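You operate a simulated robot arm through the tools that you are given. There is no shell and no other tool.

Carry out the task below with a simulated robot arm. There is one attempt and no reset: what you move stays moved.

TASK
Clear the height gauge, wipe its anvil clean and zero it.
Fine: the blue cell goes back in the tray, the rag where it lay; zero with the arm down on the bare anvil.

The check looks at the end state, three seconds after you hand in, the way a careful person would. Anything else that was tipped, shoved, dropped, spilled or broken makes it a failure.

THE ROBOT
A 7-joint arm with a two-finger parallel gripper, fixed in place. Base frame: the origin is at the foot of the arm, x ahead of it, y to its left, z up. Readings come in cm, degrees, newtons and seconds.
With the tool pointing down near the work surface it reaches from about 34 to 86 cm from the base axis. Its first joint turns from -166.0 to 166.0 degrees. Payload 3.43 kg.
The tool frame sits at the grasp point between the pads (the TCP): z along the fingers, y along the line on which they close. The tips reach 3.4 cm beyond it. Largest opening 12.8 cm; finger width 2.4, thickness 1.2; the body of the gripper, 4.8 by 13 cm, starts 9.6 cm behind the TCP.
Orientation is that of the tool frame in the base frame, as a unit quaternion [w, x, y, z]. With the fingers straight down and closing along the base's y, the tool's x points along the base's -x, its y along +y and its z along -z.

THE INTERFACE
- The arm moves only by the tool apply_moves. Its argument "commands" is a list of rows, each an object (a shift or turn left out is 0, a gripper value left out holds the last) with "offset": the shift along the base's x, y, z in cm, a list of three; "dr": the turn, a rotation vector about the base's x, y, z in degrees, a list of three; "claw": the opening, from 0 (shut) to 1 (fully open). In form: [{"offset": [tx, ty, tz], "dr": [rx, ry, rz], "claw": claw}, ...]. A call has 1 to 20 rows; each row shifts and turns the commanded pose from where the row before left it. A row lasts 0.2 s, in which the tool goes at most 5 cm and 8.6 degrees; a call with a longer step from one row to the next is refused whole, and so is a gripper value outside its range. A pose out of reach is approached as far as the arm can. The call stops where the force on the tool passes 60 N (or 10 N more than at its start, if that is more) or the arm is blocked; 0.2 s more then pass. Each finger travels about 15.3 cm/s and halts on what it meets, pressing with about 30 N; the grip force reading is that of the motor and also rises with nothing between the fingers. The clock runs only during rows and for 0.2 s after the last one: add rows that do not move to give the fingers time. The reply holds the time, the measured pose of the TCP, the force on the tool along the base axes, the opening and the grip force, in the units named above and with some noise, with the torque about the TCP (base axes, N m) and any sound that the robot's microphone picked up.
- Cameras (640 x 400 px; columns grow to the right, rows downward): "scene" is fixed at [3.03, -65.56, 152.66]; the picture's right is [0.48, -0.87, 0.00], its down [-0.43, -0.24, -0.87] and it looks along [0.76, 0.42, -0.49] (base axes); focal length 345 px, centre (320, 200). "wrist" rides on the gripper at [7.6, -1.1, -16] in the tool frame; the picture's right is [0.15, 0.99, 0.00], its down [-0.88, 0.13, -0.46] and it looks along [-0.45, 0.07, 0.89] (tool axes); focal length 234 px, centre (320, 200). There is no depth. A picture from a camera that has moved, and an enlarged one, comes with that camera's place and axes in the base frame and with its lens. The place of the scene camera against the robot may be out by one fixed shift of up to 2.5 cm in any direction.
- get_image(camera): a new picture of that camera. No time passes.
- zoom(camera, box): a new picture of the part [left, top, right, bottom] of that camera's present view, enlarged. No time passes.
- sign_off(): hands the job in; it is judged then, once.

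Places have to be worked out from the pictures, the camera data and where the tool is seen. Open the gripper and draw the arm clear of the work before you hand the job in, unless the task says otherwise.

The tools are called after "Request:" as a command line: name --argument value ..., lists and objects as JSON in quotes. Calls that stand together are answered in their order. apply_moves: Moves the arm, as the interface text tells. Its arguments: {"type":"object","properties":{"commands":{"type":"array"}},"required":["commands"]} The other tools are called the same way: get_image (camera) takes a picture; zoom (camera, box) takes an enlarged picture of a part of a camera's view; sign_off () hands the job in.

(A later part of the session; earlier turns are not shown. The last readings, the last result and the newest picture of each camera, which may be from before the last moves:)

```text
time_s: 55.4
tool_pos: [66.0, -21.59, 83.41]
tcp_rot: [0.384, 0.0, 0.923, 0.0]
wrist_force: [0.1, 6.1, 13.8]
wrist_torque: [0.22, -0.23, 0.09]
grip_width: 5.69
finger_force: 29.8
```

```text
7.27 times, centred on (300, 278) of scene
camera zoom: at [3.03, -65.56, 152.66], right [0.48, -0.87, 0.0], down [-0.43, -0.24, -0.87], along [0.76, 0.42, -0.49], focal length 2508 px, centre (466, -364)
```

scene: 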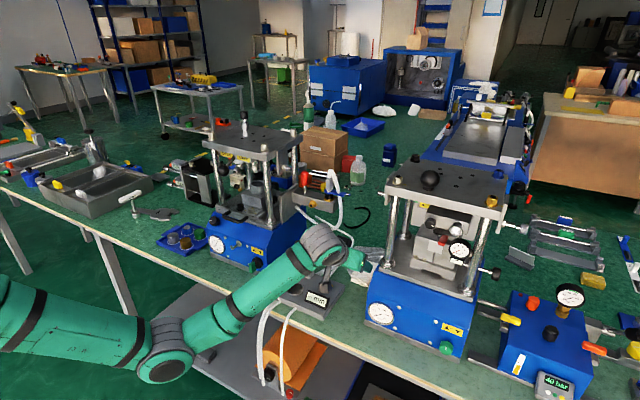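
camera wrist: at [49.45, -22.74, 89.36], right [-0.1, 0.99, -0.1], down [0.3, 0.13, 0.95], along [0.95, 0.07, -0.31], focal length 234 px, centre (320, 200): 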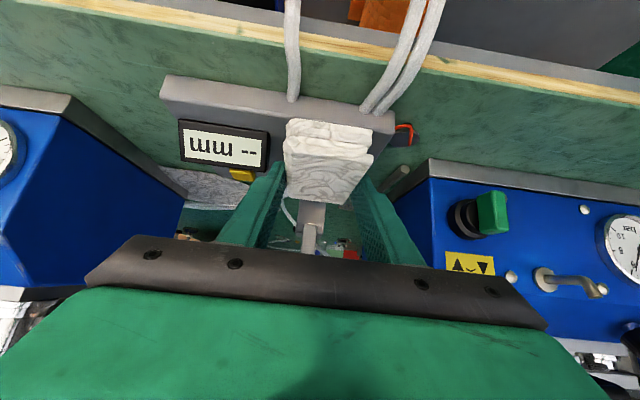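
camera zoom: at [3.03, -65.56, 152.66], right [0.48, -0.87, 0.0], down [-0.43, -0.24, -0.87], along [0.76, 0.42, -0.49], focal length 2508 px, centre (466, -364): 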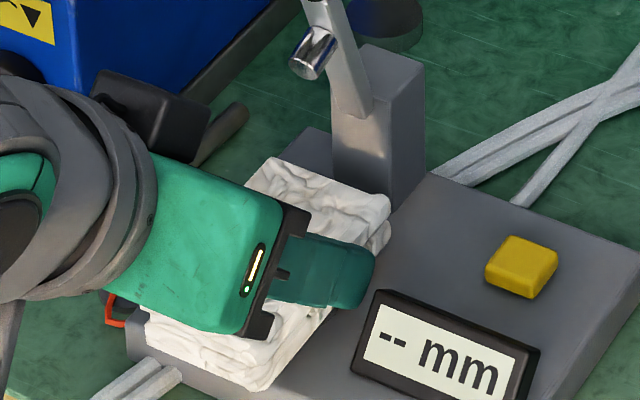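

Wiping with about 14 N of normal force went smoothly and the gauge didn't shift. I add a second set of strokes, then lift off and inspect.

Request:
apply_moves --commands '[{"offset": [-0.6, 0.3, 0]}, {"offset": [-0.5, 0.4, 0]}, {"offset": [0.7, 0, 0]}, {"offset": [0.7, 0, 0]}, {"offset": [0.6, 0, 0]}, {"offset": [-0.6, -0.3, 0]}, {"offset": [-0.7, -0.4, 0]}, {"offset": [-0.7, 0, 0]}, {"offset": [0.6, 0, 0]}, {"offset": [0.5, 0, 0]}, {"offset": [0, 0, 0.5]}, {"offset": [0, 0, 1.0]}, {"offset": [-0.5, 0, 1.5]}, {"offset": [-3.0, 0, 1.5]}, {"offset": [-3.5, 0, 2]}, {"offset": [-3.5, 0, 2]}, {"offset": [0, 0, 0]}]'

Request:
zoom --camera "scene" --box '[280, 270, 328, 300]'

Request:
get_image --camera "wrist"

```text
time_s: 59.0
tool_pos: [55.51, -21.83, 91.98]
tcp_rot: [0.382, 0.0, 0.924, 0.0]
wrist_force: [0.4, 0.1, -0.7]
wrist_torque: [-0.02, -0.02, -0.01]
grip_width: 5.7
finger_force: 30.3
```

```text
13.33 times, centred on (304, 285) of scene
camera zoom: at [3.03, -65.56, 152.66], right [0.48, -0.87, 0.0], down [-0.43, -0.24, -0.87], along [0.76, 0.42, -0.49], focal length 4598 px, centre (533, -933)
```

zoom: 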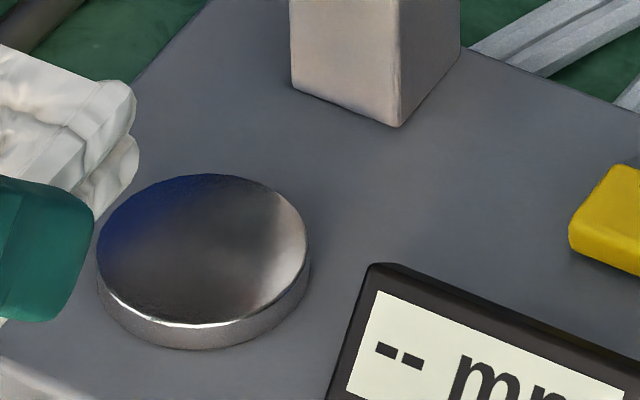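

```text
taken
camera wrist: at [39.07, -23.01, 97.9], right [-0.1, 0.99, -0.1], down [0.3, 0.13, 0.94], along [0.95, 0.07, -0.31], focal length 234 px, centre (320, 200)
```

wrist: 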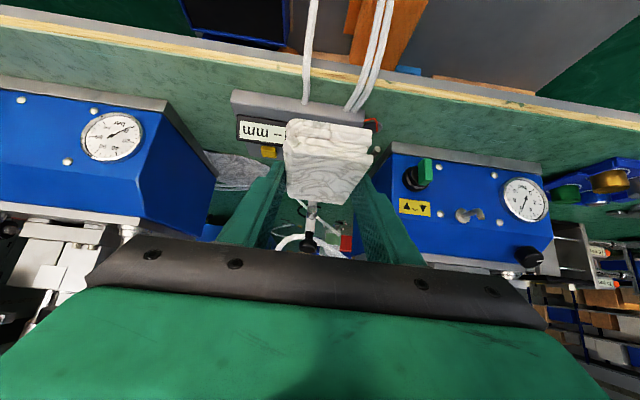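

The film looks gone — the anvil now reflects brightly. Before giving the rag back I move sideways (toward the rag's place) so the wrist camera sees the anvil unobstructed.

Request:
apply_moves --commands '[{"offset": [0, -3.7, 1.0]}, {"offset": [0, -3.7, 1.0]}, {"offset": [0, -3.7, 1.0]}, {"offset": [0, -3.5, 0.0]}, {"offset": [0, 0, 0]}, {"offset": [0, 0, 0]}]'

Request:
get_image --camera "wrist"

Request:
zoom --camera "wrist" --box '[385, 100, 465, 150]'

Request:
zoom --camera "scene" --box '[280, 270, 328, 300]'

```text
time_s: 60.4
tool_pos: [55.41, -36.17, 94.85]
tcp_rot: [0.383, 0.0, 0.924, 0.0]
wrist_force: [0.4, 0.0, -0.3]
wrist_torque: [0.0, -0.04, -0.01]
grip_width: 5.69
finger_force: 30.2
```

```text
taken
camera wrist: at [38.91, -37.4, 100.91], right [-0.1, 0.99, -0.1], down [0.3, 0.13, 0.94], along [0.95, 0.07, -0.31], focal length 234 px, centre (320, 200)
```

wrist: 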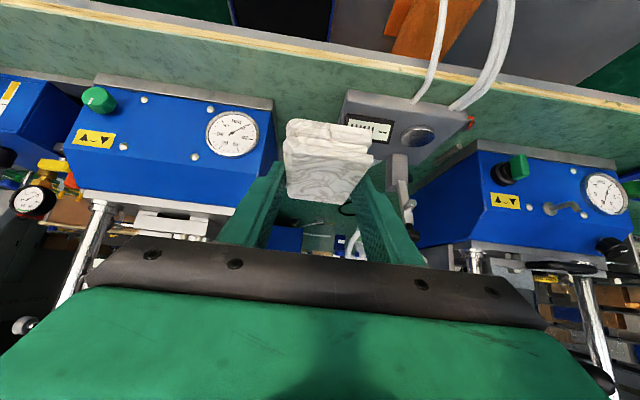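

```text
8.00 times, centred on (425, 125) of wrist
camera zoom: at [38.91, -37.4, 100.91], right [-0.1, 0.99, -0.1], down [0.3, 0.13, 0.94], along [0.95, 0.07, -0.31], focal length 1873 px, centre (-520, 800)
```

zoom: 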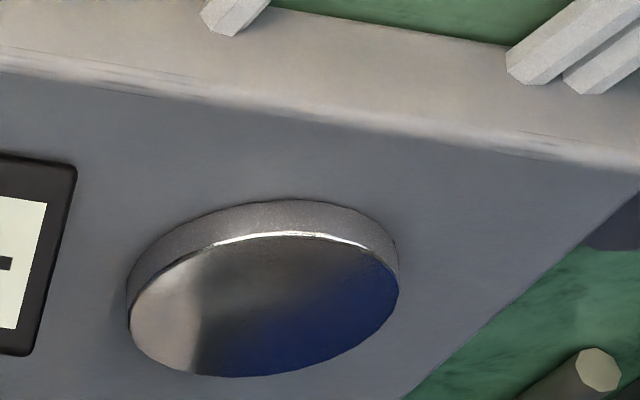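

```text
13.33 times, centred on (304, 285) of scene
camera zoom: at [3.03, -65.56, 152.66], right [0.48, -0.87, 0.0], down [-0.43, -0.24, -0.87], along [0.76, 0.42, -0.49], focal length 4598 px, centre (533, -933)
```

zoom: 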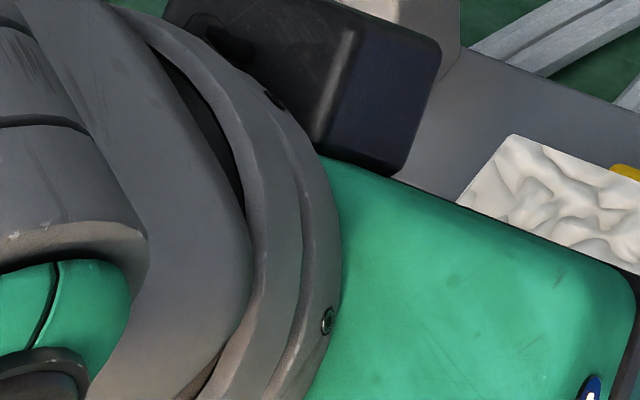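

The anvil looks like bare polished metal reflecting its surroundings. To be sure no residue remains, I'll do one more wiping pass and compare from this same viewpoint; first I return above the anvil.

Request:
apply_moves --commands '[{"offset": [0, 3.6, -0.7]}, {"offset": [0, 3.6, -0.7]}, {"offset": [0, 3.6, -0.7]}, {"offset": [0, 3.65, -0.7]}, {"offset": [3.5, 0, -1.5]}, {"offset": [3.5, 0, -1.5]}, {"offset": [3.4, 0, -1.6]}, {"offset": [0.1, 0, -1.7]}, {"offset": [0, 0, -1.6]}, {"offset": [0, 0, 0]}]'

Request:
zoom --camera "scene" --box '[260, 250, 340, 305]'

```text
time_s: 62.6
tool_pos: [65.84, -21.73, 84.24]
tcp_rot: [0.383, 0.001, 0.924, -0.001]
wrist_force: [-0.4, -0.5, -0.4]
wrist_torque: [-0.03, 0.01, 0.01]
grip_width: 5.68
finger_force: 29.7
```

```text
7.27 times, centred on (300, 278) of scene
camera zoom: at [3.03, -65.56, 152.66], right [0.48, -0.87, 0.0], down [-0.43, -0.24, -0.87], along [0.76, 0.42, -0.49], focal length 2508 px, centre (466, -364)
```

zoom: 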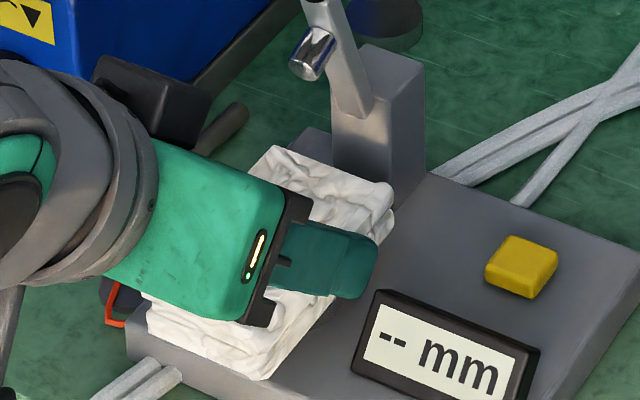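

Above the anvil again at rag-bottom ≈80.6. I lower to contact and repeat the strokes in x and y, then lift.

Request:
apply_moves --commands '[{"offset": [0.1, 0, -0.5]}, {"offset": [0, 0, -0.25]}, {"offset": [0, 0, -0.08]}, {"offset": [-0.6, 0, 0]}, {"offset": [-0.6, 0, 0]}, {"offset": [0.7, 0, 0]}, {"offset": [0.8, 0, 0]}, {"offset": [0.8, 0, 0]}, {"offset": [-0.8, 0.4, 0]}, {"offset": [-0.8, 0.4, 0]}, {"offset": [-0.7, 0, 0]}, {"offset": [0.8, 0, 0]}, {"offset": [0.8, 0, 0]}, {"offset": [0.7, -0.4, 0]}, {"offset": [-0.8, -0.4, 0]}, {"offset": [-0.7, 0, 0]}, {"offset": [0.4, 0, 0]}, {"offset": [0, 0.7, 0]}, {"offset": [0, -0.7, 0]}, {"offset": [0, 0, 0]}]'

Request:
apply_moves --commands '[{"offset": [0, 0, 0.5]}, {"offset": [0, 0, 1.0]}, {"offset": [-0.5, 0, 1.5]}, {"offset": [-3.0, 0, 1.5]}, {"offset": [-3.5, 0, 2]}, {"offset": [-3.5, 0, 2]}, {"offset": [0, -3.6, 1.0]}, {"offset": [0, -3.6, 1.0]}, {"offset": [0, -3.6, 1.0]}, {"offset": [0, -3.6, 0.0]}, {"offset": [0, 0, 0]}, {"offset": [0, 0, 0]}]'

Request:
zoom --camera "wrist" --box '[385, 100, 465, 150]'

Request:
get_image --camera "wrist"

```text
time_s: 66.8
tool_pos: [66.08, -21.72, 83.44]
tcp_rot: [0.383, -0.001, 0.924, 0.001]
wrist_force: [0.6, 7.2, 13.5]
wrist_torque: [0.2, -0.34, 0.14]
grip_width: 5.7
finger_force: 29.9
```

```text
time_s: 69.4
tool_pos: [55.34, -36.16, 94.81]
tcp_rot: [0.382, 0.0, 0.924, 0.0]
wrist_force: [-0.5, 0.0, -0.5]
wrist_torque: [0.01, 0.01, -0.02]
grip_width: 5.69
finger_force: 30.3
```

```text
8.00 times, centred on (425, 125) of wrist
camera zoom: at [38.92, -37.21, 100.73], right [-0.1, 0.99, -0.1], down [0.3, 0.13, 0.94], along [0.95, 0.07, -0.31], focal length 1873 px, centre (-520, 800)
```

zoom: 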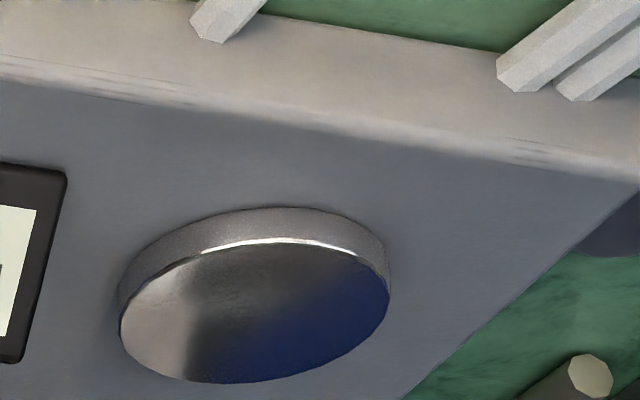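

```text
taken
camera wrist: at [38.92, -37.21, 100.73], right [-0.1, 0.99, -0.1], down [0.3, 0.13, 0.94], along [0.95, 0.07, -0.31], focal length 234 px, centre (320, 200)
```

wrist: 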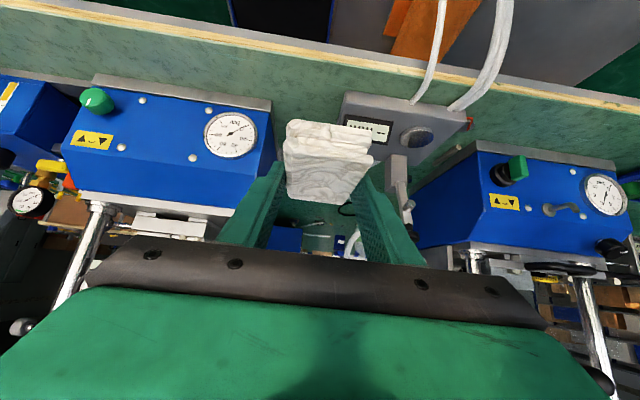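

No change from the extra pass, so the anvil is clean. Summing my commands, the pick-up pose is at (+29.8, −0.2, −14.4) from here; I retrace the corridor and stop ~1 cm above the rag's old place.

Request:
apply_moves --commands '[{"offset": [3.98, -0.04, -0.8]}, {"offset": [3.98, -0.04, -0.8]}, {"offset": [3.98, -0.04, -0.8]}, {"offset": [3.98, -0.04, -0.8]}, {"offset": [3.98, -0.04, -0.8]}, {"offset": [2.5, 0, -2.2]}, {"offset": [2.5, 0, -2.2]}, {"offset": [2.3, 0, -2.0]}, {"offset": [2.3, 0, -2.0]}, {"offset": [0.3, 0, -0.9]}, {"offset": [0, 0, 0]}, {"offset": [0, 0, 0]}]'

Request:
zoom --camera "wrist" --box '[220, 70, 420, 200]'

Request:
zoom --camera "scene" --box '[300, 210, 420, 300]'

```text
time_s: 72.0
tool_pos: [85.15, -36.39, 81.7]
tcp_rot: [0.382, 0.0, 0.924, 0.0]
wrist_force: [0.2, 0.2, -1.2]
wrist_torque: [0.02, 0.02, 0.01]
grip_width: 5.67
finger_force: 30.0
```

```text
3.08 times, centred on (320, 135) of wrist
camera zoom: at [68.75, -37.46, 87.68], right [-0.1, 0.99, -0.1], down [0.3, 0.13, 0.94], along [0.95, 0.07, -0.31], focal length 720 px, centre (320, 400)
```

zoom: 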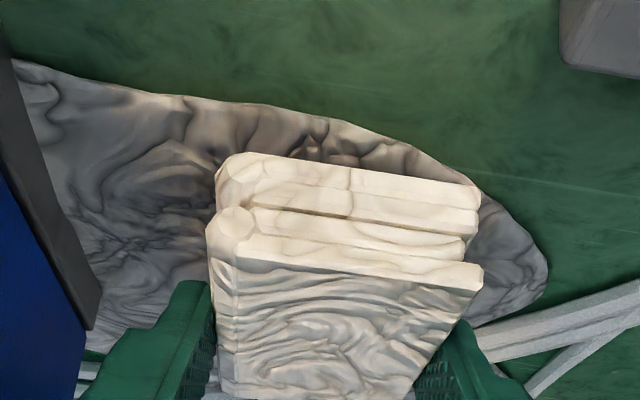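

```text
4.44 times, centred on (360, 255) of scene
camera zoom: at [3.03, -65.56, 152.66], right [0.48, -0.87, 0.0], down [-0.43, -0.24, -0.87], along [0.76, 0.42, -0.49], focal length 1533 px, centre (142, -44)
```

zoom: 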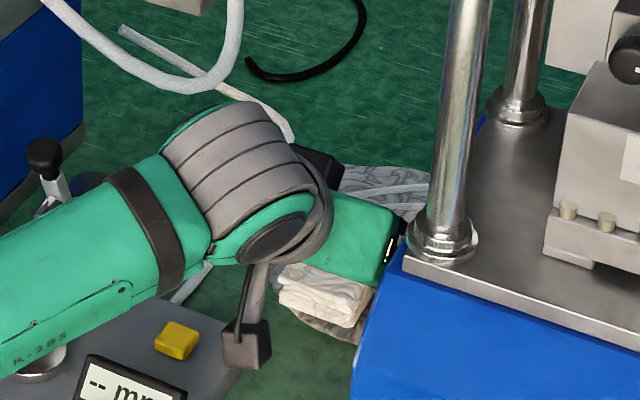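

The rag sits in the grip just as when picked. I lower it the last 1.3 cm, checking the force near the end.

Request:
apply_moves --commands '[{"offset": [0.08, 0, -0.6]}, {"offset": [0, 0, -0.4]}, {"offset": [0, 0, 0]}]'

Request:
apply_moves --commands '[{"offset": [0, 0, -0.15]}, {"offset": [0, 0, 0]}]'

Request:
apply_moves --commands '[{"offset": [0, 0, -0.1]}, {"offset": [0, 0, 0]}]'

```text
time_s: 72.8
tool_pos: [85.31, -36.39, 80.7]
tcp_rot: [0.383, 0.001, 0.924, -0.001]
wrist_force: [-0.1, -0.1, -0.7]
wrist_torque: [0.03, 0.02, -0.01]
grip_width: 5.69
finger_force: 30.2
```

```text
time_s: 73.4
tool_pos: [85.35, -36.39, 80.52]
tcp_rot: [0.382, 0.0, 0.924, -0.001]
wrist_force: [-0.5, 0.0, -0.4]
wrist_torque: [0.01, 0.02, 0.03]
grip_width: 5.66
finger_force: 29.9
```

```text
time_s: 74.0
tool_pos: [85.36, -36.4, 80.45]
tcp_rot: [0.384, 0.0, 0.923, 0.0]
wrist_force: [-0.2, 1.1, 3.4]
wrist_torque: [0.05, 0.07, -0.02]
grip_width: 5.67
finger_force: 29.7
```

Light contact (3.4 N): the rag rests on its old spot. I open the fingers gently to about 7.7 cm and check the view.

Request:
apply_moves --commands '[{"offset": [0, 0, 0], "claw": 0.5}, {"offset": [0, 0, 0], "claw": 0.6}, {"offset": [0, 0, 0]}]'

Request:
zoom --camera "wrist" --box '[220, 70, 420, 200]'

```text
time_s: 74.8
tool_pos: [85.3, -36.37, 80.32]
tcp_rot: [0.383, 0.0, 0.924, 0.0]
wrist_force: [0.5, -0.1, 0.0]
wrist_torque: [0.02, -0.01, 0.03]
grip_width: 7.68
finger_force: 0.1
```

```text
3.08 times, centred on (320, 135) of wrist
camera zoom: at [68.89, -37.53, 86.3], right [-0.1, 0.99, -0.1], down [0.3, 0.13, 0.94], along [0.95, 0.07, -0.31], focal length 720 px, centre (320, 400)
```

zoom: 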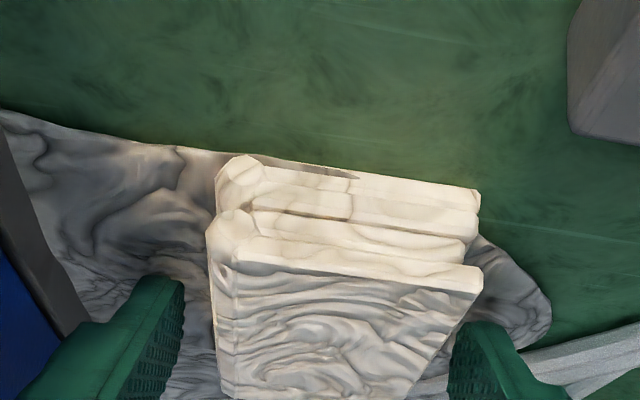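

The rag lies where it was (within a couple of millimetres). I withdraw along the tool axis and verify it from the scene camera.

Request:
apply_moves --commands '[{"offset": [-0.8, 0, 0.9]}, {"offset": [-2.0, 0, 2.1]}, {"offset": [-2.5, 0, 2.5]}, {"offset": [-2.5, 0, 2.5]}, {"offset": [-2.5, 0, 2.5]}, {"offset": [-4.5, 0, 0.5]}, {"offset": [-4.5, 0, 0.5]}, {"offset": [-4.5, 0, 0.5]}, {"offset": [-4.5, 0, 0.5]}, {"offset": [-2, 0, 0]}, {"offset": [0, 0, 0]}]'

Request:
zoom --camera "scene" --box '[330, 235, 400, 290]'

Request:
get_image --camera "wrist"

Request:
zoom --camera "wrist" --box '[240, 80, 400, 190]'

```text
time_s: 77.2
tool_pos: [55.1, -36.27, 92.89]
tcp_rot: [0.383, 0.0, 0.924, 0.0]
wrist_force: [0.2, 0.5, 0.1]
wrist_torque: [-0.02, -0.01, -0.05]
grip_width: 7.67
finger_force: 0.0
```

```text
7.27 times, centred on (365, 262) of scene
camera zoom: at [3.03, -65.56, 152.66], right [0.48, -0.87, 0.0], down [-0.43, -0.24, -0.87], along [0.76, 0.42, -0.49], focal length 2508 px, centre (-7, -254)
```

zoom: 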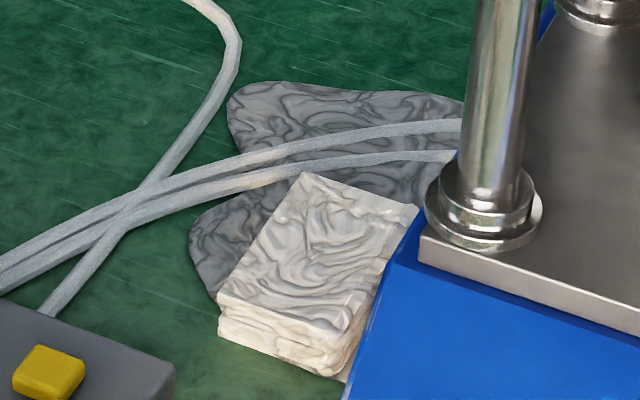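

```text
taken
camera wrist: at [38.55, -37.41, 98.75], right [-0.1, 0.99, -0.1], down [0.3, 0.13, 0.94], along [0.95, 0.07, -0.31], focal length 234 px, centre (320, 200)
```

wrist: 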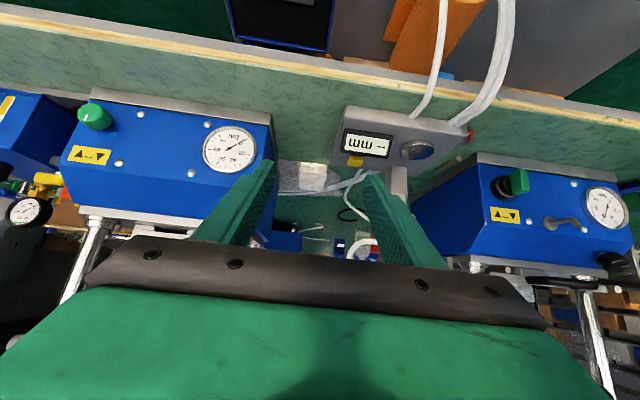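

```text
3.64 times, centred on (320, 135) of wrist
camera zoom: at [38.55, -37.41, 98.75], right [-0.1, 0.99, -0.1], down [0.3, 0.13, 0.94], along [0.95, 0.07, -0.31], focal length 852 px, centre (320, 436)
```

zoom: 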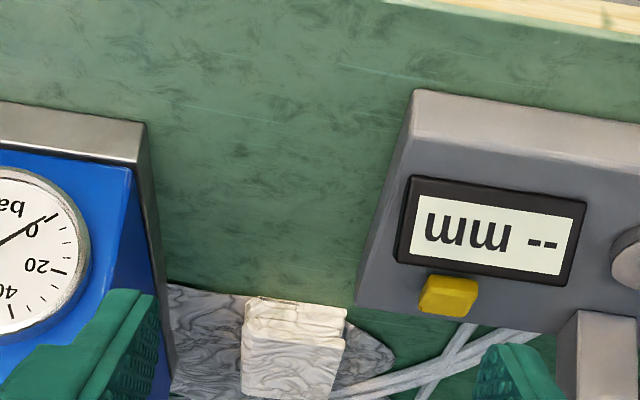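

The rag matches its original picture. Now for the lever: I straighten the tool to vertical while rising and shifting in front of the gauge, then locate the knob.

Request:
apply_moves --commands '[{"offset": [0, 2.4, 1.9], "dr": [0, 7.5, 0]}, {"offset": [0, 2.4, 1.9], "dr": [0, 7.5, 0]}, {"offset": [0, 2.4, 1.9], "dr": [0, 7.5, 0]}, {"offset": [0, 2.4, 1.9], "dr": [0, 7.5, 0]}, {"offset": [0, 2.4, 1.9], "dr": [0, 7.5, 0]}, {"offset": [0, 2.5, 1.9], "dr": [0, 7.5, 0]}, {"offset": [3, 0, 0], "claw": 0.4}, {"offset": [0, 0, 0]}, {"offset": [0, 0, 0]}]'

Request:
get_image --camera "wrist"

Request:
zoom --camera "wrist" --box '[240, 150, 400, 250]'

Request:
zoom --camera "scene" --box '[250, 220, 350, 300]'

```text
time_s: 79.2
tool_pos: [58.23, -21.86, 104.01]
tcp_rot: [0.0, -0.001, 1.0, 0.0]
wrist_force: [-0.1, 0.2, 0.3]
wrist_torque: [0.06, 0.05, 0.01]
grip_width: 5.14
finger_force: 0.0
```

```text
taken
camera wrist: at [50.76, -22.94, 119.99], right [-0.15, 0.99, 0.0], down [0.88, 0.13, 0.46], along [0.45, 0.07, -0.89], focal length 234 px, centre (320, 200)
```

wrist: 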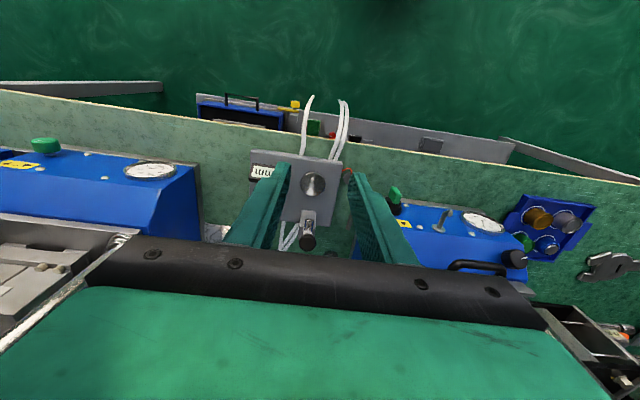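

```text
4.00 times, centred on (320, 200) of wrist
camera zoom: at [50.76, -22.94, 119.99], right [-0.15, 0.99, 0.0], down [0.88, 0.13, 0.46], along [0.45, 0.07, -0.89], focal length 937 px, centre (320, 200)
```

zoom: 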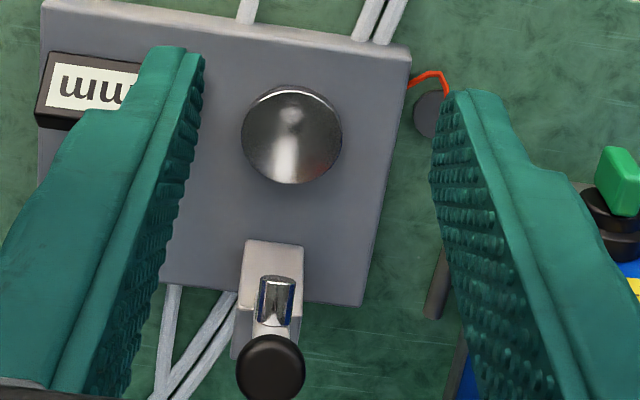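

```text
5.00 times, centred on (300, 260) of scene
camera zoom: at [3.03, -65.56, 152.66], right [0.48, -0.87, 0.0], down [-0.43, -0.24, -0.87], along [0.76, 0.42, -0.49], focal length 1724 px, centre (420, -100)
```

zoom: 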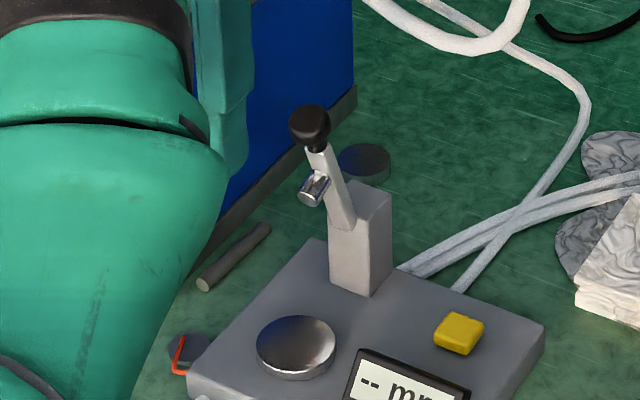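

From two views the raised knob is at (71.05, −21.62, 93.45), giving a pivot near (75.9, 82.4) and arm length ≈12.05. I come above the knob and lower so it sits near the fingertips (so the tips stay clear of the plate at the bottom).

Request:
apply_moves --commands '[{"offset": [4.3, 0.1, 0]}, {"offset": [4.3, 0.1, 0]}, {"offset": [4.2, 0.04, 0]}, {"offset": [0, 0, 0]}, {"offset": [0, 0, -3]}, {"offset": [0, 0, -3]}, {"offset": [0, 0, -2.1]}, {"offset": [0, 0, 0]}]'

Request:
get_image --camera "wrist"

Request:
zoom --camera "wrist" --box '[240, 110, 400, 230]'

Request:
zoom --camera "scene" --box '[260, 210, 350, 290]'

```text
time_s: 81.0
tool_pos: [70.86, -21.54, 95.95]
tcp_rot: [0.0, 0.001, 1.0, -0.001]
wrist_force: [-0.4, -1.1, 0.3]
wrist_torque: [0.0, 0.01, -0.03]
grip_width: 5.1
finger_force: 0.0
```

```text
taken
camera wrist: at [63.5, -22.7, 111.99], right [-0.15, 0.99, 0.0], down [0.88, 0.13, 0.46], along [0.45, 0.07, -0.89], focal length 234 px, centre (320, 200)
```

wrist: 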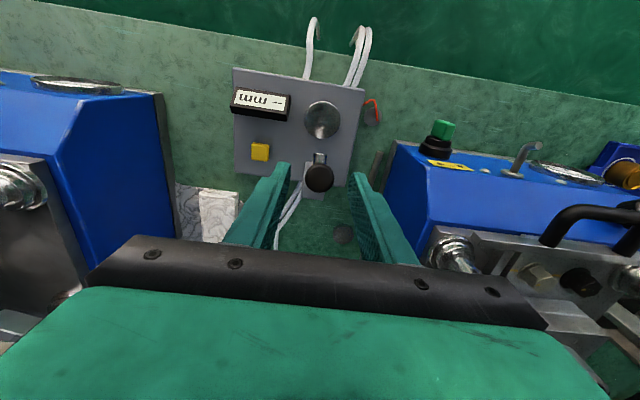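

```text
3.33 times, centred on (320, 170) of wrist
camera zoom: at [63.5, -22.7, 111.99], right [-0.15, 0.99, 0.0], down [0.88, 0.13, 0.46], along [0.45, 0.07, -0.89], focal length 781 px, centre (320, 300)
```

zoom: 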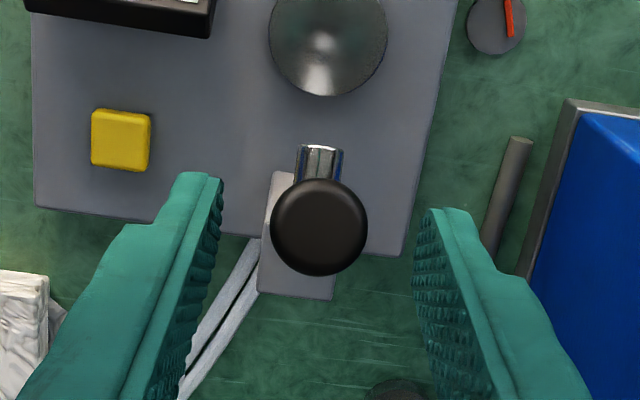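

```text
5.00 times, centred on (305, 250) of scene
camera zoom: at [3.03, -65.56, 152.66], right [0.48, -0.87, 0.0], down [-0.43, -0.24, -0.87], along [0.76, 0.42, -0.49], focal length 1724 px, centre (395, -50)
```

zoom: 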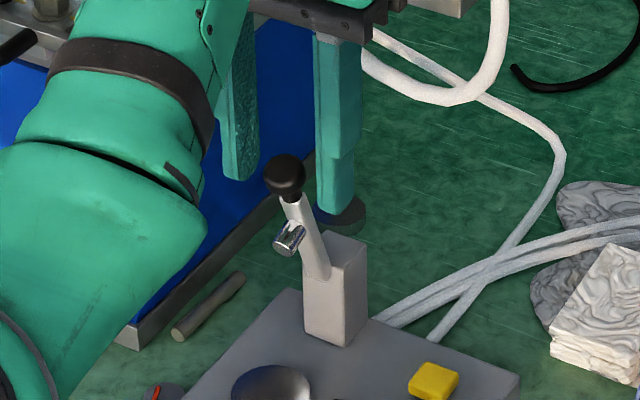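

The knob is centred between the fingers, about 0.9 cm above the tips. I go 0.3 cm lower and close on it.

Request:
apply_moves --commands '[{"offset": [0, -0.06, -0.3]}, {"offset": [0, 0, 0]}, {"offset": [0, 0, 0], "claw": 0.14}, {"offset": [0, 0, 0], "claw": 0.14}, {"offset": [0, 0, 0]}]'

Request:
zoom --camera "wrist" --box '[240, 110, 400, 230]'

Request:
zoom --camera "scene" --box '[260, 210, 350, 290]'

```text
time_s: 82.2
tool_pos: [70.89, -21.64, 95.77]
tcp_rot: [0.0, 0.0, 1.0, 0.0]
wrist_force: [0.2, 4.6, 0.4]
wrist_torque: [0.06, 0.02, 0.0]
grip_width: 2.28
finger_force: 30.5
```

```text
3.33 times, centred on (320, 170) of wrist
camera zoom: at [63.48, -22.83, 111.74], right [-0.15, 0.99, 0.0], down [0.88, 0.13, 0.46], along [0.45, 0.07, -0.89], focal length 781 px, centre (320, 300)
```

zoom: 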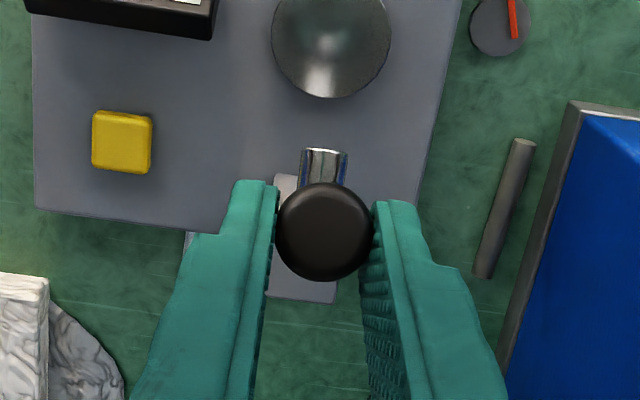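

```text
5.00 times, centred on (305, 250) of scene
camera zoom: at [3.03, -65.56, 152.66], right [0.48, -0.87, 0.0], down [-0.43, -0.24, -0.87], along [0.76, 0.42, -0.49], focal length 1724 px, centre (395, -50)
```

zoom: 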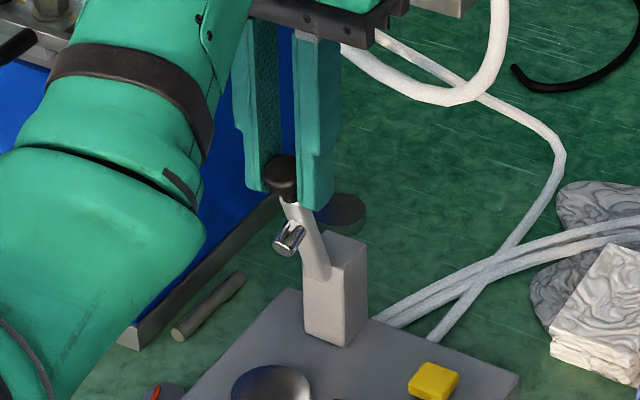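

The knob is held (2.28 cm). I swing the lever down along the arc to about 40 degrees and check forces.

Request:
apply_moves --commands '[{"offset": [-0.6, 0, -0.3]}, {"offset": [-0.58, 0, -0.29]}, {"offset": [-0.88, 0, -0.57]}, {"offset": [-0.83, 0, -0.64]}, {"offset": [-0.77, 0, -0.71]}, {"offset": [-0.71, 0, -0.77]}, {"offset": [0, 0, 0]}]'

Request:
zoom --camera "wrist" --box '[240, 110, 400, 230]'

Request:
zoom --camera "scene" --box '[260, 220, 350, 300]'

```text
time_s: 83.8
tool_pos: [66.51, -21.66, 92.41]
tcp_rot: [-0.001, 0.0, 1.0, 0.0]
wrist_force: [4.7, 16.5, 4.6]
wrist_torque: [0.2, -0.7, 0.02]
grip_width: 2.27
finger_force: 29.7
```

```text
3.33 times, centred on (320, 170) of wrist
camera zoom: at [59.12, -22.84, 108.45], right [-0.15, 0.99, 0.0], down [0.88, 0.13, 0.46], along [0.45, 0.07, -0.89], focal length 781 px, centre (320, 300)
```

zoom: 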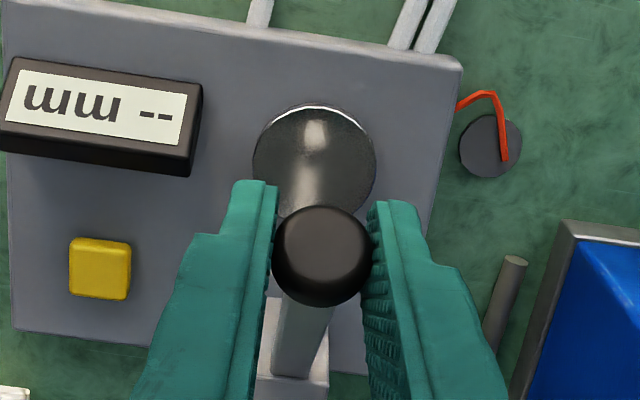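

```text
5.00 times, centred on (305, 260) of scene
camera zoom: at [3.03, -65.56, 152.66], right [0.48, -0.87, 0.0], down [-0.43, -0.24, -0.87], along [0.76, 0.42, -0.49], focal length 1724 px, centre (395, -100)
```

zoom: 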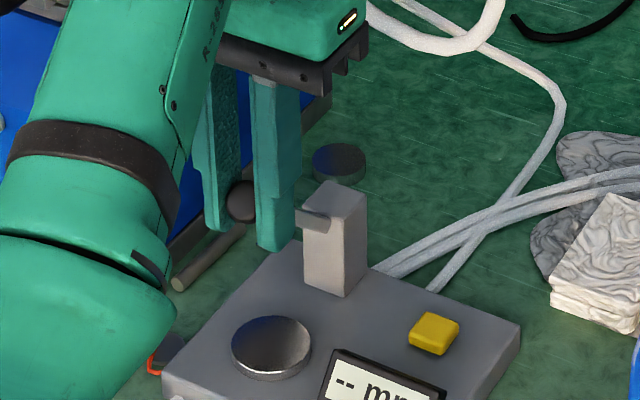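

The lever resists only by ~6 N of friction and holds its place, with a side load from a small y offset. I correct +0.2 in y and continue down to about 10 degrees.

Request:
apply_moves --commands '[{"offset": [0, 0.2, 0]}, {"offset": [-0.64, 0, -0.83]}, {"offset": [-0.56, 0, -0.88]}, {"offset": [-0.48, 0, -0.93]}, {"offset": [-0.4, 0, -0.97]}, {"offset": [-0.3, 0, -1.0]}, {"offset": [0, 0, 0]}]'

Request:
zoom --camera "wrist" --box '[240, 130, 400, 250]'

Request:
zoom --camera "scene" --box '[260, 230, 350, 310]'

```text
time_s: 85.4
tool_pos: [64.0, -21.7, 87.89]
tcp_rot: [-0.001, 0.001, 1.0, -0.001]
wrist_force: [-3.4, -10.8, 7.1]
wrist_torque: [-0.04, -0.6, 0.02]
grip_width: 2.29
finger_force: 29.9
```

```text
3.33 times, centred on (320, 190) of wrist
camera zoom: at [56.71, -22.78, 103.96], right [-0.14, 0.99, 0.0], down [0.88, 0.13, 0.46], along [0.45, 0.06, -0.89], focal length 781 px, centre (320, 233)
```

zoom: 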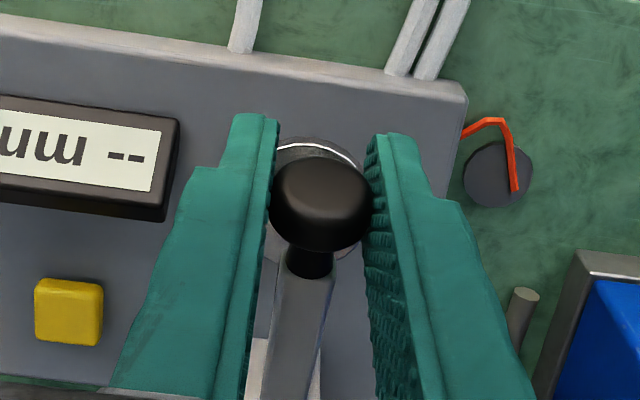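

```text
5.00 times, centred on (305, 270) of scene
camera zoom: at [3.03, -65.56, 152.66], right [0.48, -0.87, 0.0], down [-0.43, -0.24, -0.87], along [0.76, 0.42, -0.49], focal length 1724 px, centre (395, -150)
```

zoom: 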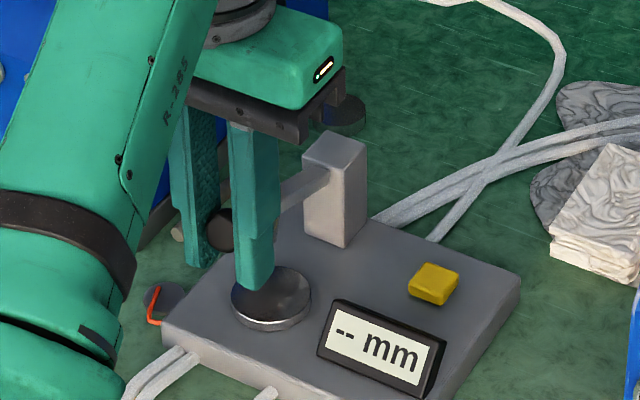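

Side load flipped slightly, so I trim −0.12 in y and continue about 4 cm further down, keeping the tips above the plate.

Request:
apply_moves --commands '[{"offset": [-0.2, -0.12, -1.0]}, {"offset": [-0.15, 0, -1.03]}, {"offset": [-0.08, 0, -1.04]}, {"offset": [0, 0, -0.9]}, {"offset": [0, 0, 0]}]'

Request:
zoom --camera "wrist" --box '[240, 130, 400, 250]'

Request:
zoom --camera "scene" --box '[260, 240, 350, 315]'

```text
time_s: 86.6
tool_pos: [63.73, -21.68, 83.95]
tcp_rot: [0.001, 0.001, 1.0, 0.0]
wrist_force: [-2.6, -12.6, 7.5]
wrist_torque: [-0.02, -0.74, 0.04]
grip_width: 2.31
finger_force: 30.2
```

```text
3.33 times, centred on (320, 190) of wrist
camera zoom: at [56.35, -22.78, 99.96], right [-0.15, 0.99, 0.0], down [0.88, 0.13, 0.46], along [0.45, 0.07, -0.89], focal length 781 px, centre (320, 233)
```

zoom: 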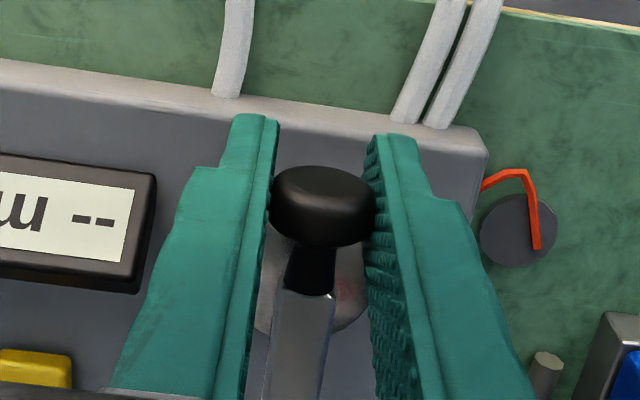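

```text
5.33 times, centred on (305, 278) of scene
camera zoom: at [3.03, -65.56, 152.66], right [0.48, -0.87, 0.0], down [-0.43, -0.24, -0.87], along [0.76, 0.42, -0.49], focal length 1839 px, centre (400, -213)
```

zoom: 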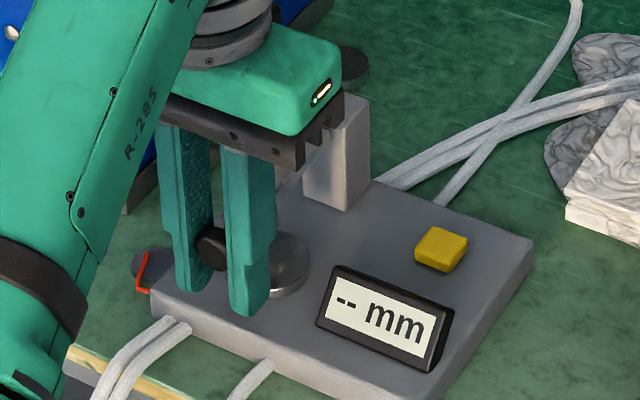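

The lever is nearly horizontal and the probe a bit over a centimetre above the anvil. Since the tips are getting close to the plate, I release, rise above the knob, and will press it down from above with closed fingers.

Request:
apply_moves --commands '[{"offset": [0, 0, 0], "claw": 0.35}, {"offset": [0, 0, 0]}, {"offset": [0, 0, 2.0]}, {"offset": [0, 0, 2.5]}, {"offset": [0, 0, 0], "claw": 0.0}, {"offset": [0, 0, 0]}, {"offset": [0, 0, 0]}]'

Request:
zoom --camera "wrist" --box '[240, 130, 400, 250]'

Request:
zoom --camera "scene" --box '[260, 240, 350, 315]'

```text
time_s: 88.2
tool_pos: [63.71, -21.56, 88.66]
tcp_rot: [0.0, 0.001, 1.0, 0.001]
wrist_force: [-0.5, -0.2, -0.2]
wrist_torque: [-0.02, -0.03, -0.02]
grip_width: 0.0
finger_force: 30.0
```

```text
3.33 times, centred on (320, 190) of wrist
camera zoom: at [56.34, -22.73, 104.54], right [-0.15, 0.99, 0.0], down [0.88, 0.13, 0.46], along [0.45, 0.07, -0.89], focal length 781 px, centre (320, 233)
```

zoom: 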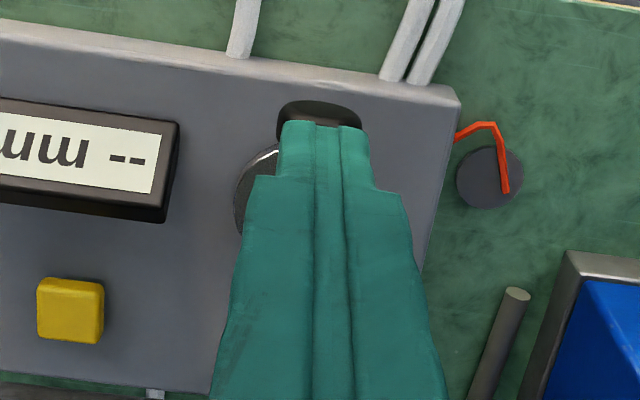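

```text
5.33 times, centred on (305, 278) of scene
camera zoom: at [3.03, -65.56, 152.66], right [0.48, -0.87, 0.0], down [-0.43, -0.24, -0.87], along [0.76, 0.42, -0.49], focal length 1839 px, centre (400, -213)
```

zoom: 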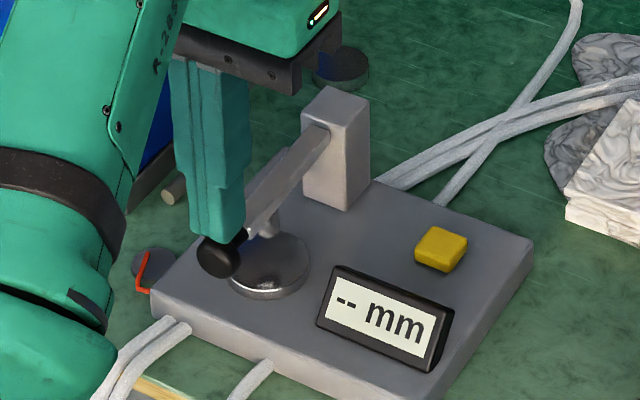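

The lever stays by friction just above the anvil with "--" still shown. I press down on the knob with the closed fingertips, slowly, watching force and display.

Request:
apply_moves --commands '[{"offset": [0.15, 0, -1.2]}, {"offset": [0, 0, -1.0]}, {"offset": [0, 0, 0]}]'

Request:
apply_moves --commands '[{"offset": [0, 0, -0.4]}, {"offset": [0, 0, 0]}]'

Request:
apply_moves --commands '[{"offset": [0, 0, -0.4]}, {"offset": [0, 0, 0]}]'

Request:
zoom --camera "scene" --box '[260, 240, 350, 315]'

```text
time_s: 89.0
tool_pos: [63.83, -21.7, 86.37]
tcp_rot: [0.001, 0.0, 1.0, 0.0]
wrist_force: [-0.5, 1.8, 8.7]
wrist_torque: [0.08, 0.05, 0.1]
grip_width: 0.01
finger_force: 30.1
```

```text
time_s: 89.6
tool_pos: [64.07, -21.68, 86.22]
tcp_rot: [0.002, -0.001, 1.0, 0.0]
wrist_force: [2.9, 5.8, 41.9]
wrist_torque: [0.17, 0.01, 0.05]
grip_width: 0.02
finger_force: 29.8
```

```text
time_s: 90.0
tool_pos: [64.01, -21.62, 86.31]
tcp_rot: [0.005, -0.001, 1.0, -0.001]
wrist_force: [-6.3, 3.8, 32.3]
wrist_torque: [0.11, 0.28, 0.29]
grip_width: 0.01
finger_force: 29.8
stopped in row 1: the force on the tool passed its limit at 64 N (the readings are from after the stop); the commanded pose is now the measured one
```

```text
5.33 times, centred on (305, 278) of scene
camera zoom: at [3.03, -65.56, 152.66], right [0.48, -0.87, 0.0], down [-0.43, -0.24, -0.87], along [0.76, 0.42, -0.49], focal length 1839 px, centre (400, -213)
```

zoom: 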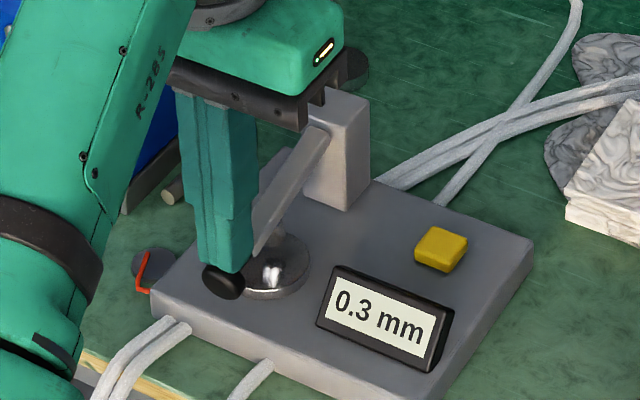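

The display now reads 0.3 mm: the probe is on the bare anvil (I pressed harder than needed, so I stop). I back off and see whether the reading holds.

Request:
apply_moves --commands '[{"offset": [0, 0, 0.5]}, {"offset": [0, 0, 1.5]}, {"offset": [0, 0, 3]}, {"offset": [0, 0, 0]}, {"offset": [0, 0, 0]}]'

Request:
zoom --camera "scene" --box '[260, 240, 350, 315]'

Request:
get_image --camera "wrist"

Request:
zoom --camera "wrist" --box '[220, 130, 380, 250]'

```text
time_s: 91.2
tool_pos: [64.01, -21.63, 91.0]
tcp_rot: [0.002, 0.001, 1.0, -0.001]
wrist_force: [0.2, -0.3, -0.1]
wrist_torque: [0.01, 0.0, -0.02]
grip_width: 0.02
finger_force: 29.9
```

```text
5.33 times, centred on (305, 278) of scene
camera zoom: at [3.03, -65.56, 152.66], right [0.48, -0.87, 0.0], down [-0.43, -0.24, -0.87], along [0.76, 0.42, -0.49], focal length 1839 px, centre (400, -213)
```

zoom: 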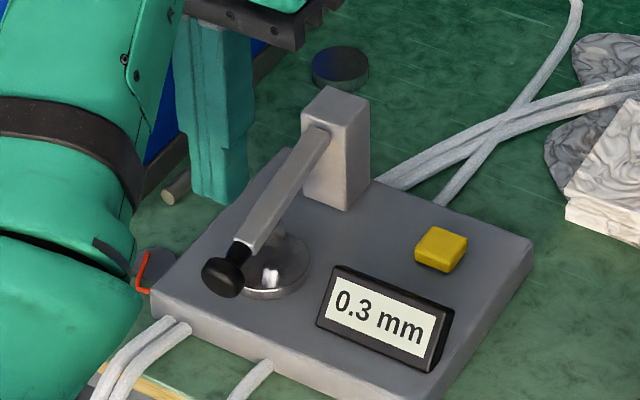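

```text
taken
camera wrist: at [56.57, -22.8, 106.92], right [-0.15, 0.99, 0.0], down [0.88, 0.13, 0.46], along [0.46, 0.07, -0.89], focal length 234 px, centre (320, 200)
```

wrist: 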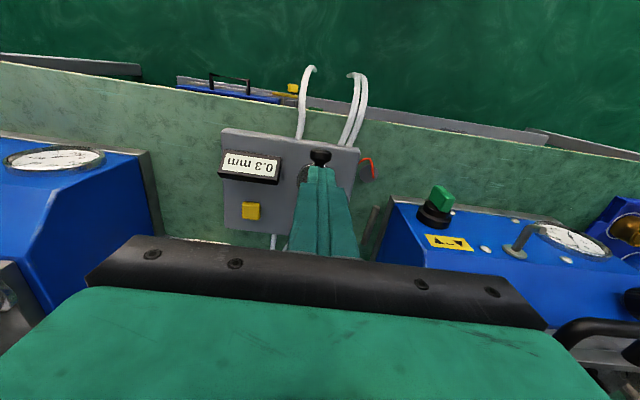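

```text
3.33 times, centred on (300, 190) of wrist
camera zoom: at [56.57, -22.8, 106.92], right [-0.15, 0.99, 0.0], down [0.88, 0.13, 0.46], along [0.46, 0.07, -0.89], focal length 781 px, centre (387, 233)
```

zoom: 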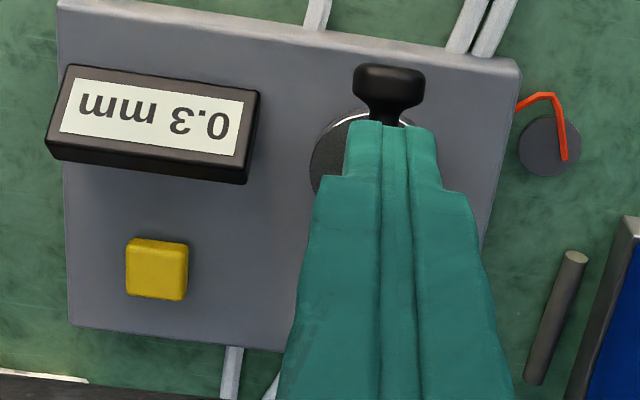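

The reading holds at 0.3 mm with the arm down on the bare anvil. The yellow zero button is at about (73.4, −29.55), top near z 80; I move the closed fingertips above it.

Request:
apply_moves --commands '[{"offset": [0, 0, 2.5]}, {"offset": [3.13, -2.65, 0]}, {"offset": [3.13, -2.65, 0]}, {"offset": [3.13, -2.62, 0]}, {"offset": [0, 0, 0]}, {"offset": [0, 0, -4]}, {"offset": [0, 0, -2.5]}, {"offset": [0, 0, 0]}]'

Request:
get_image --camera "wrist"

Request:
zoom --camera "wrist" --box '[240, 110, 400, 230]'

Request:
zoom --camera "scene" --box '[260, 230, 370, 315]'

```text
time_s: 93.0
tool_pos: [73.52, -29.65, 87.02]
tcp_rot: [0.002, 0.0, 1.0, -0.001]
wrist_force: [0.6, 0.3, 0.1]
wrist_torque: [-0.02, -0.01, 0.01]
grip_width: 0.02
finger_force: 30.0
```

```text
taken
camera wrist: at [66.04, -30.81, 102.85], right [-0.15, 0.99, 0.0], down [0.88, 0.13, 0.46], along [0.46, 0.07, -0.89], focal length 234 px, centre (320, 200)
```

wrist: 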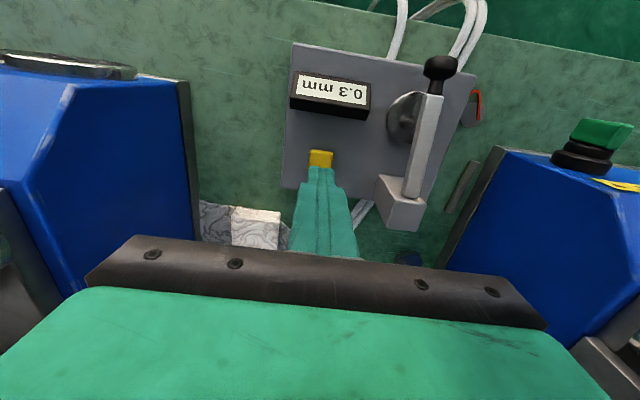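

```text
3.33 times, centred on (320, 170) of wrist
camera zoom: at [66.04, -30.81, 102.85], right [-0.15, 0.99, 0.0], down [0.88, 0.13, 0.46], along [0.46, 0.07, -0.89], focal length 781 px, centre (320, 300)
```

zoom: 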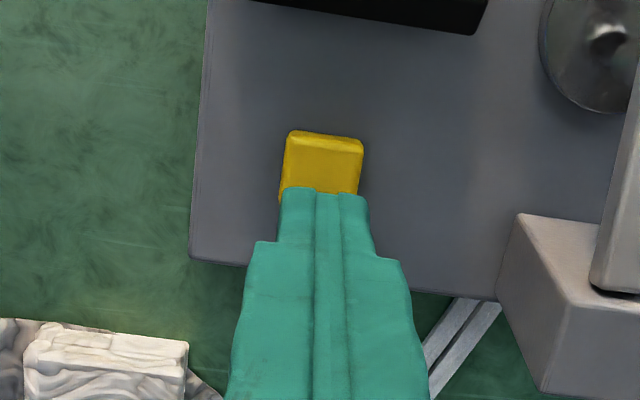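

```text
4.71 times, centred on (315, 272) of scene
camera zoom: at [3.03, -65.56, 152.66], right [0.48, -0.87, 0.0], down [-0.43, -0.24, -0.87], along [0.76, 0.42, -0.49], focal length 1623 px, centre (344, -141)
```

zoom: 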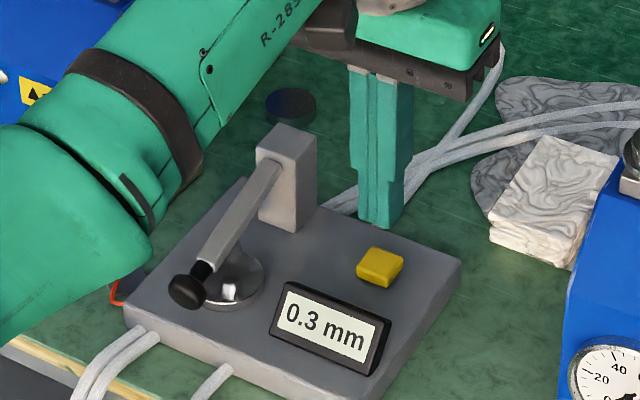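

The fingertips line up with the button. I descend to about half a centimetre above it, then press in small steps while watching force and display.

Request:
apply_moves --commands '[{"offset": [-0.15, 0.05, -1.5]}, {"offset": [0, 0, -1.4]}, {"offset": [0, 0, 0]}]'

Request:
apply_moves --commands '[{"offset": [0, 0, -0.2]}, {"offset": [0, 0, 0]}]'

Request:
apply_moves --commands '[{"offset": [0, 0, -0.15]}, {"offset": [0, 0, 0]}]'

Request:
zoom --camera "scene" --box '[260, 230, 370, 315]'

```text
time_s: 93.8
tool_pos: [73.46, -29.58, 84.01]
tcp_rot: [0.003, 0.0, 1.0, 0.0]
wrist_force: [-0.3, -0.2, 0.4]
wrist_torque: [0.0, 0.02, 0.04]
grip_width: 0.0
finger_force: 29.9
```

```text
time_s: 94.4
tool_pos: [73.44, -29.52, 83.85]
tcp_rot: [0.003, 0.0, 1.0, -0.001]
wrist_force: [-0.5, -0.7, 0.2]
wrist_torque: [-0.02, 0.0, -0.01]
grip_width: 0.0
finger_force: 29.7
```

```text
time_s: 95.0
tool_pos: [73.36, -29.59, 83.73]
tcp_rot: [0.003, 0.0, 1.0, -0.001]
wrist_force: [0.3, -0.4, -0.2]
wrist_torque: [-0.02, 0.02, 0.0]
grip_width: 0.0
finger_force: 30.7
```

```text
4.71 times, centred on (315, 272) of scene
camera zoom: at [3.03, -65.56, 152.66], right [0.48, -0.87, 0.0], down [-0.43, -0.24, -0.87], along [0.76, 0.42, -0.49], focal length 1623 px, centre (344, -141)
```

zoom: 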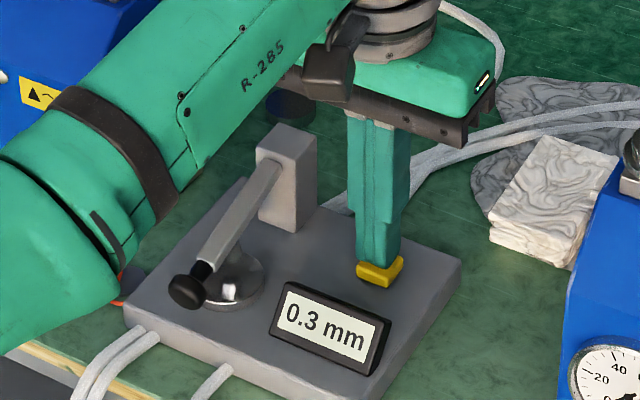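

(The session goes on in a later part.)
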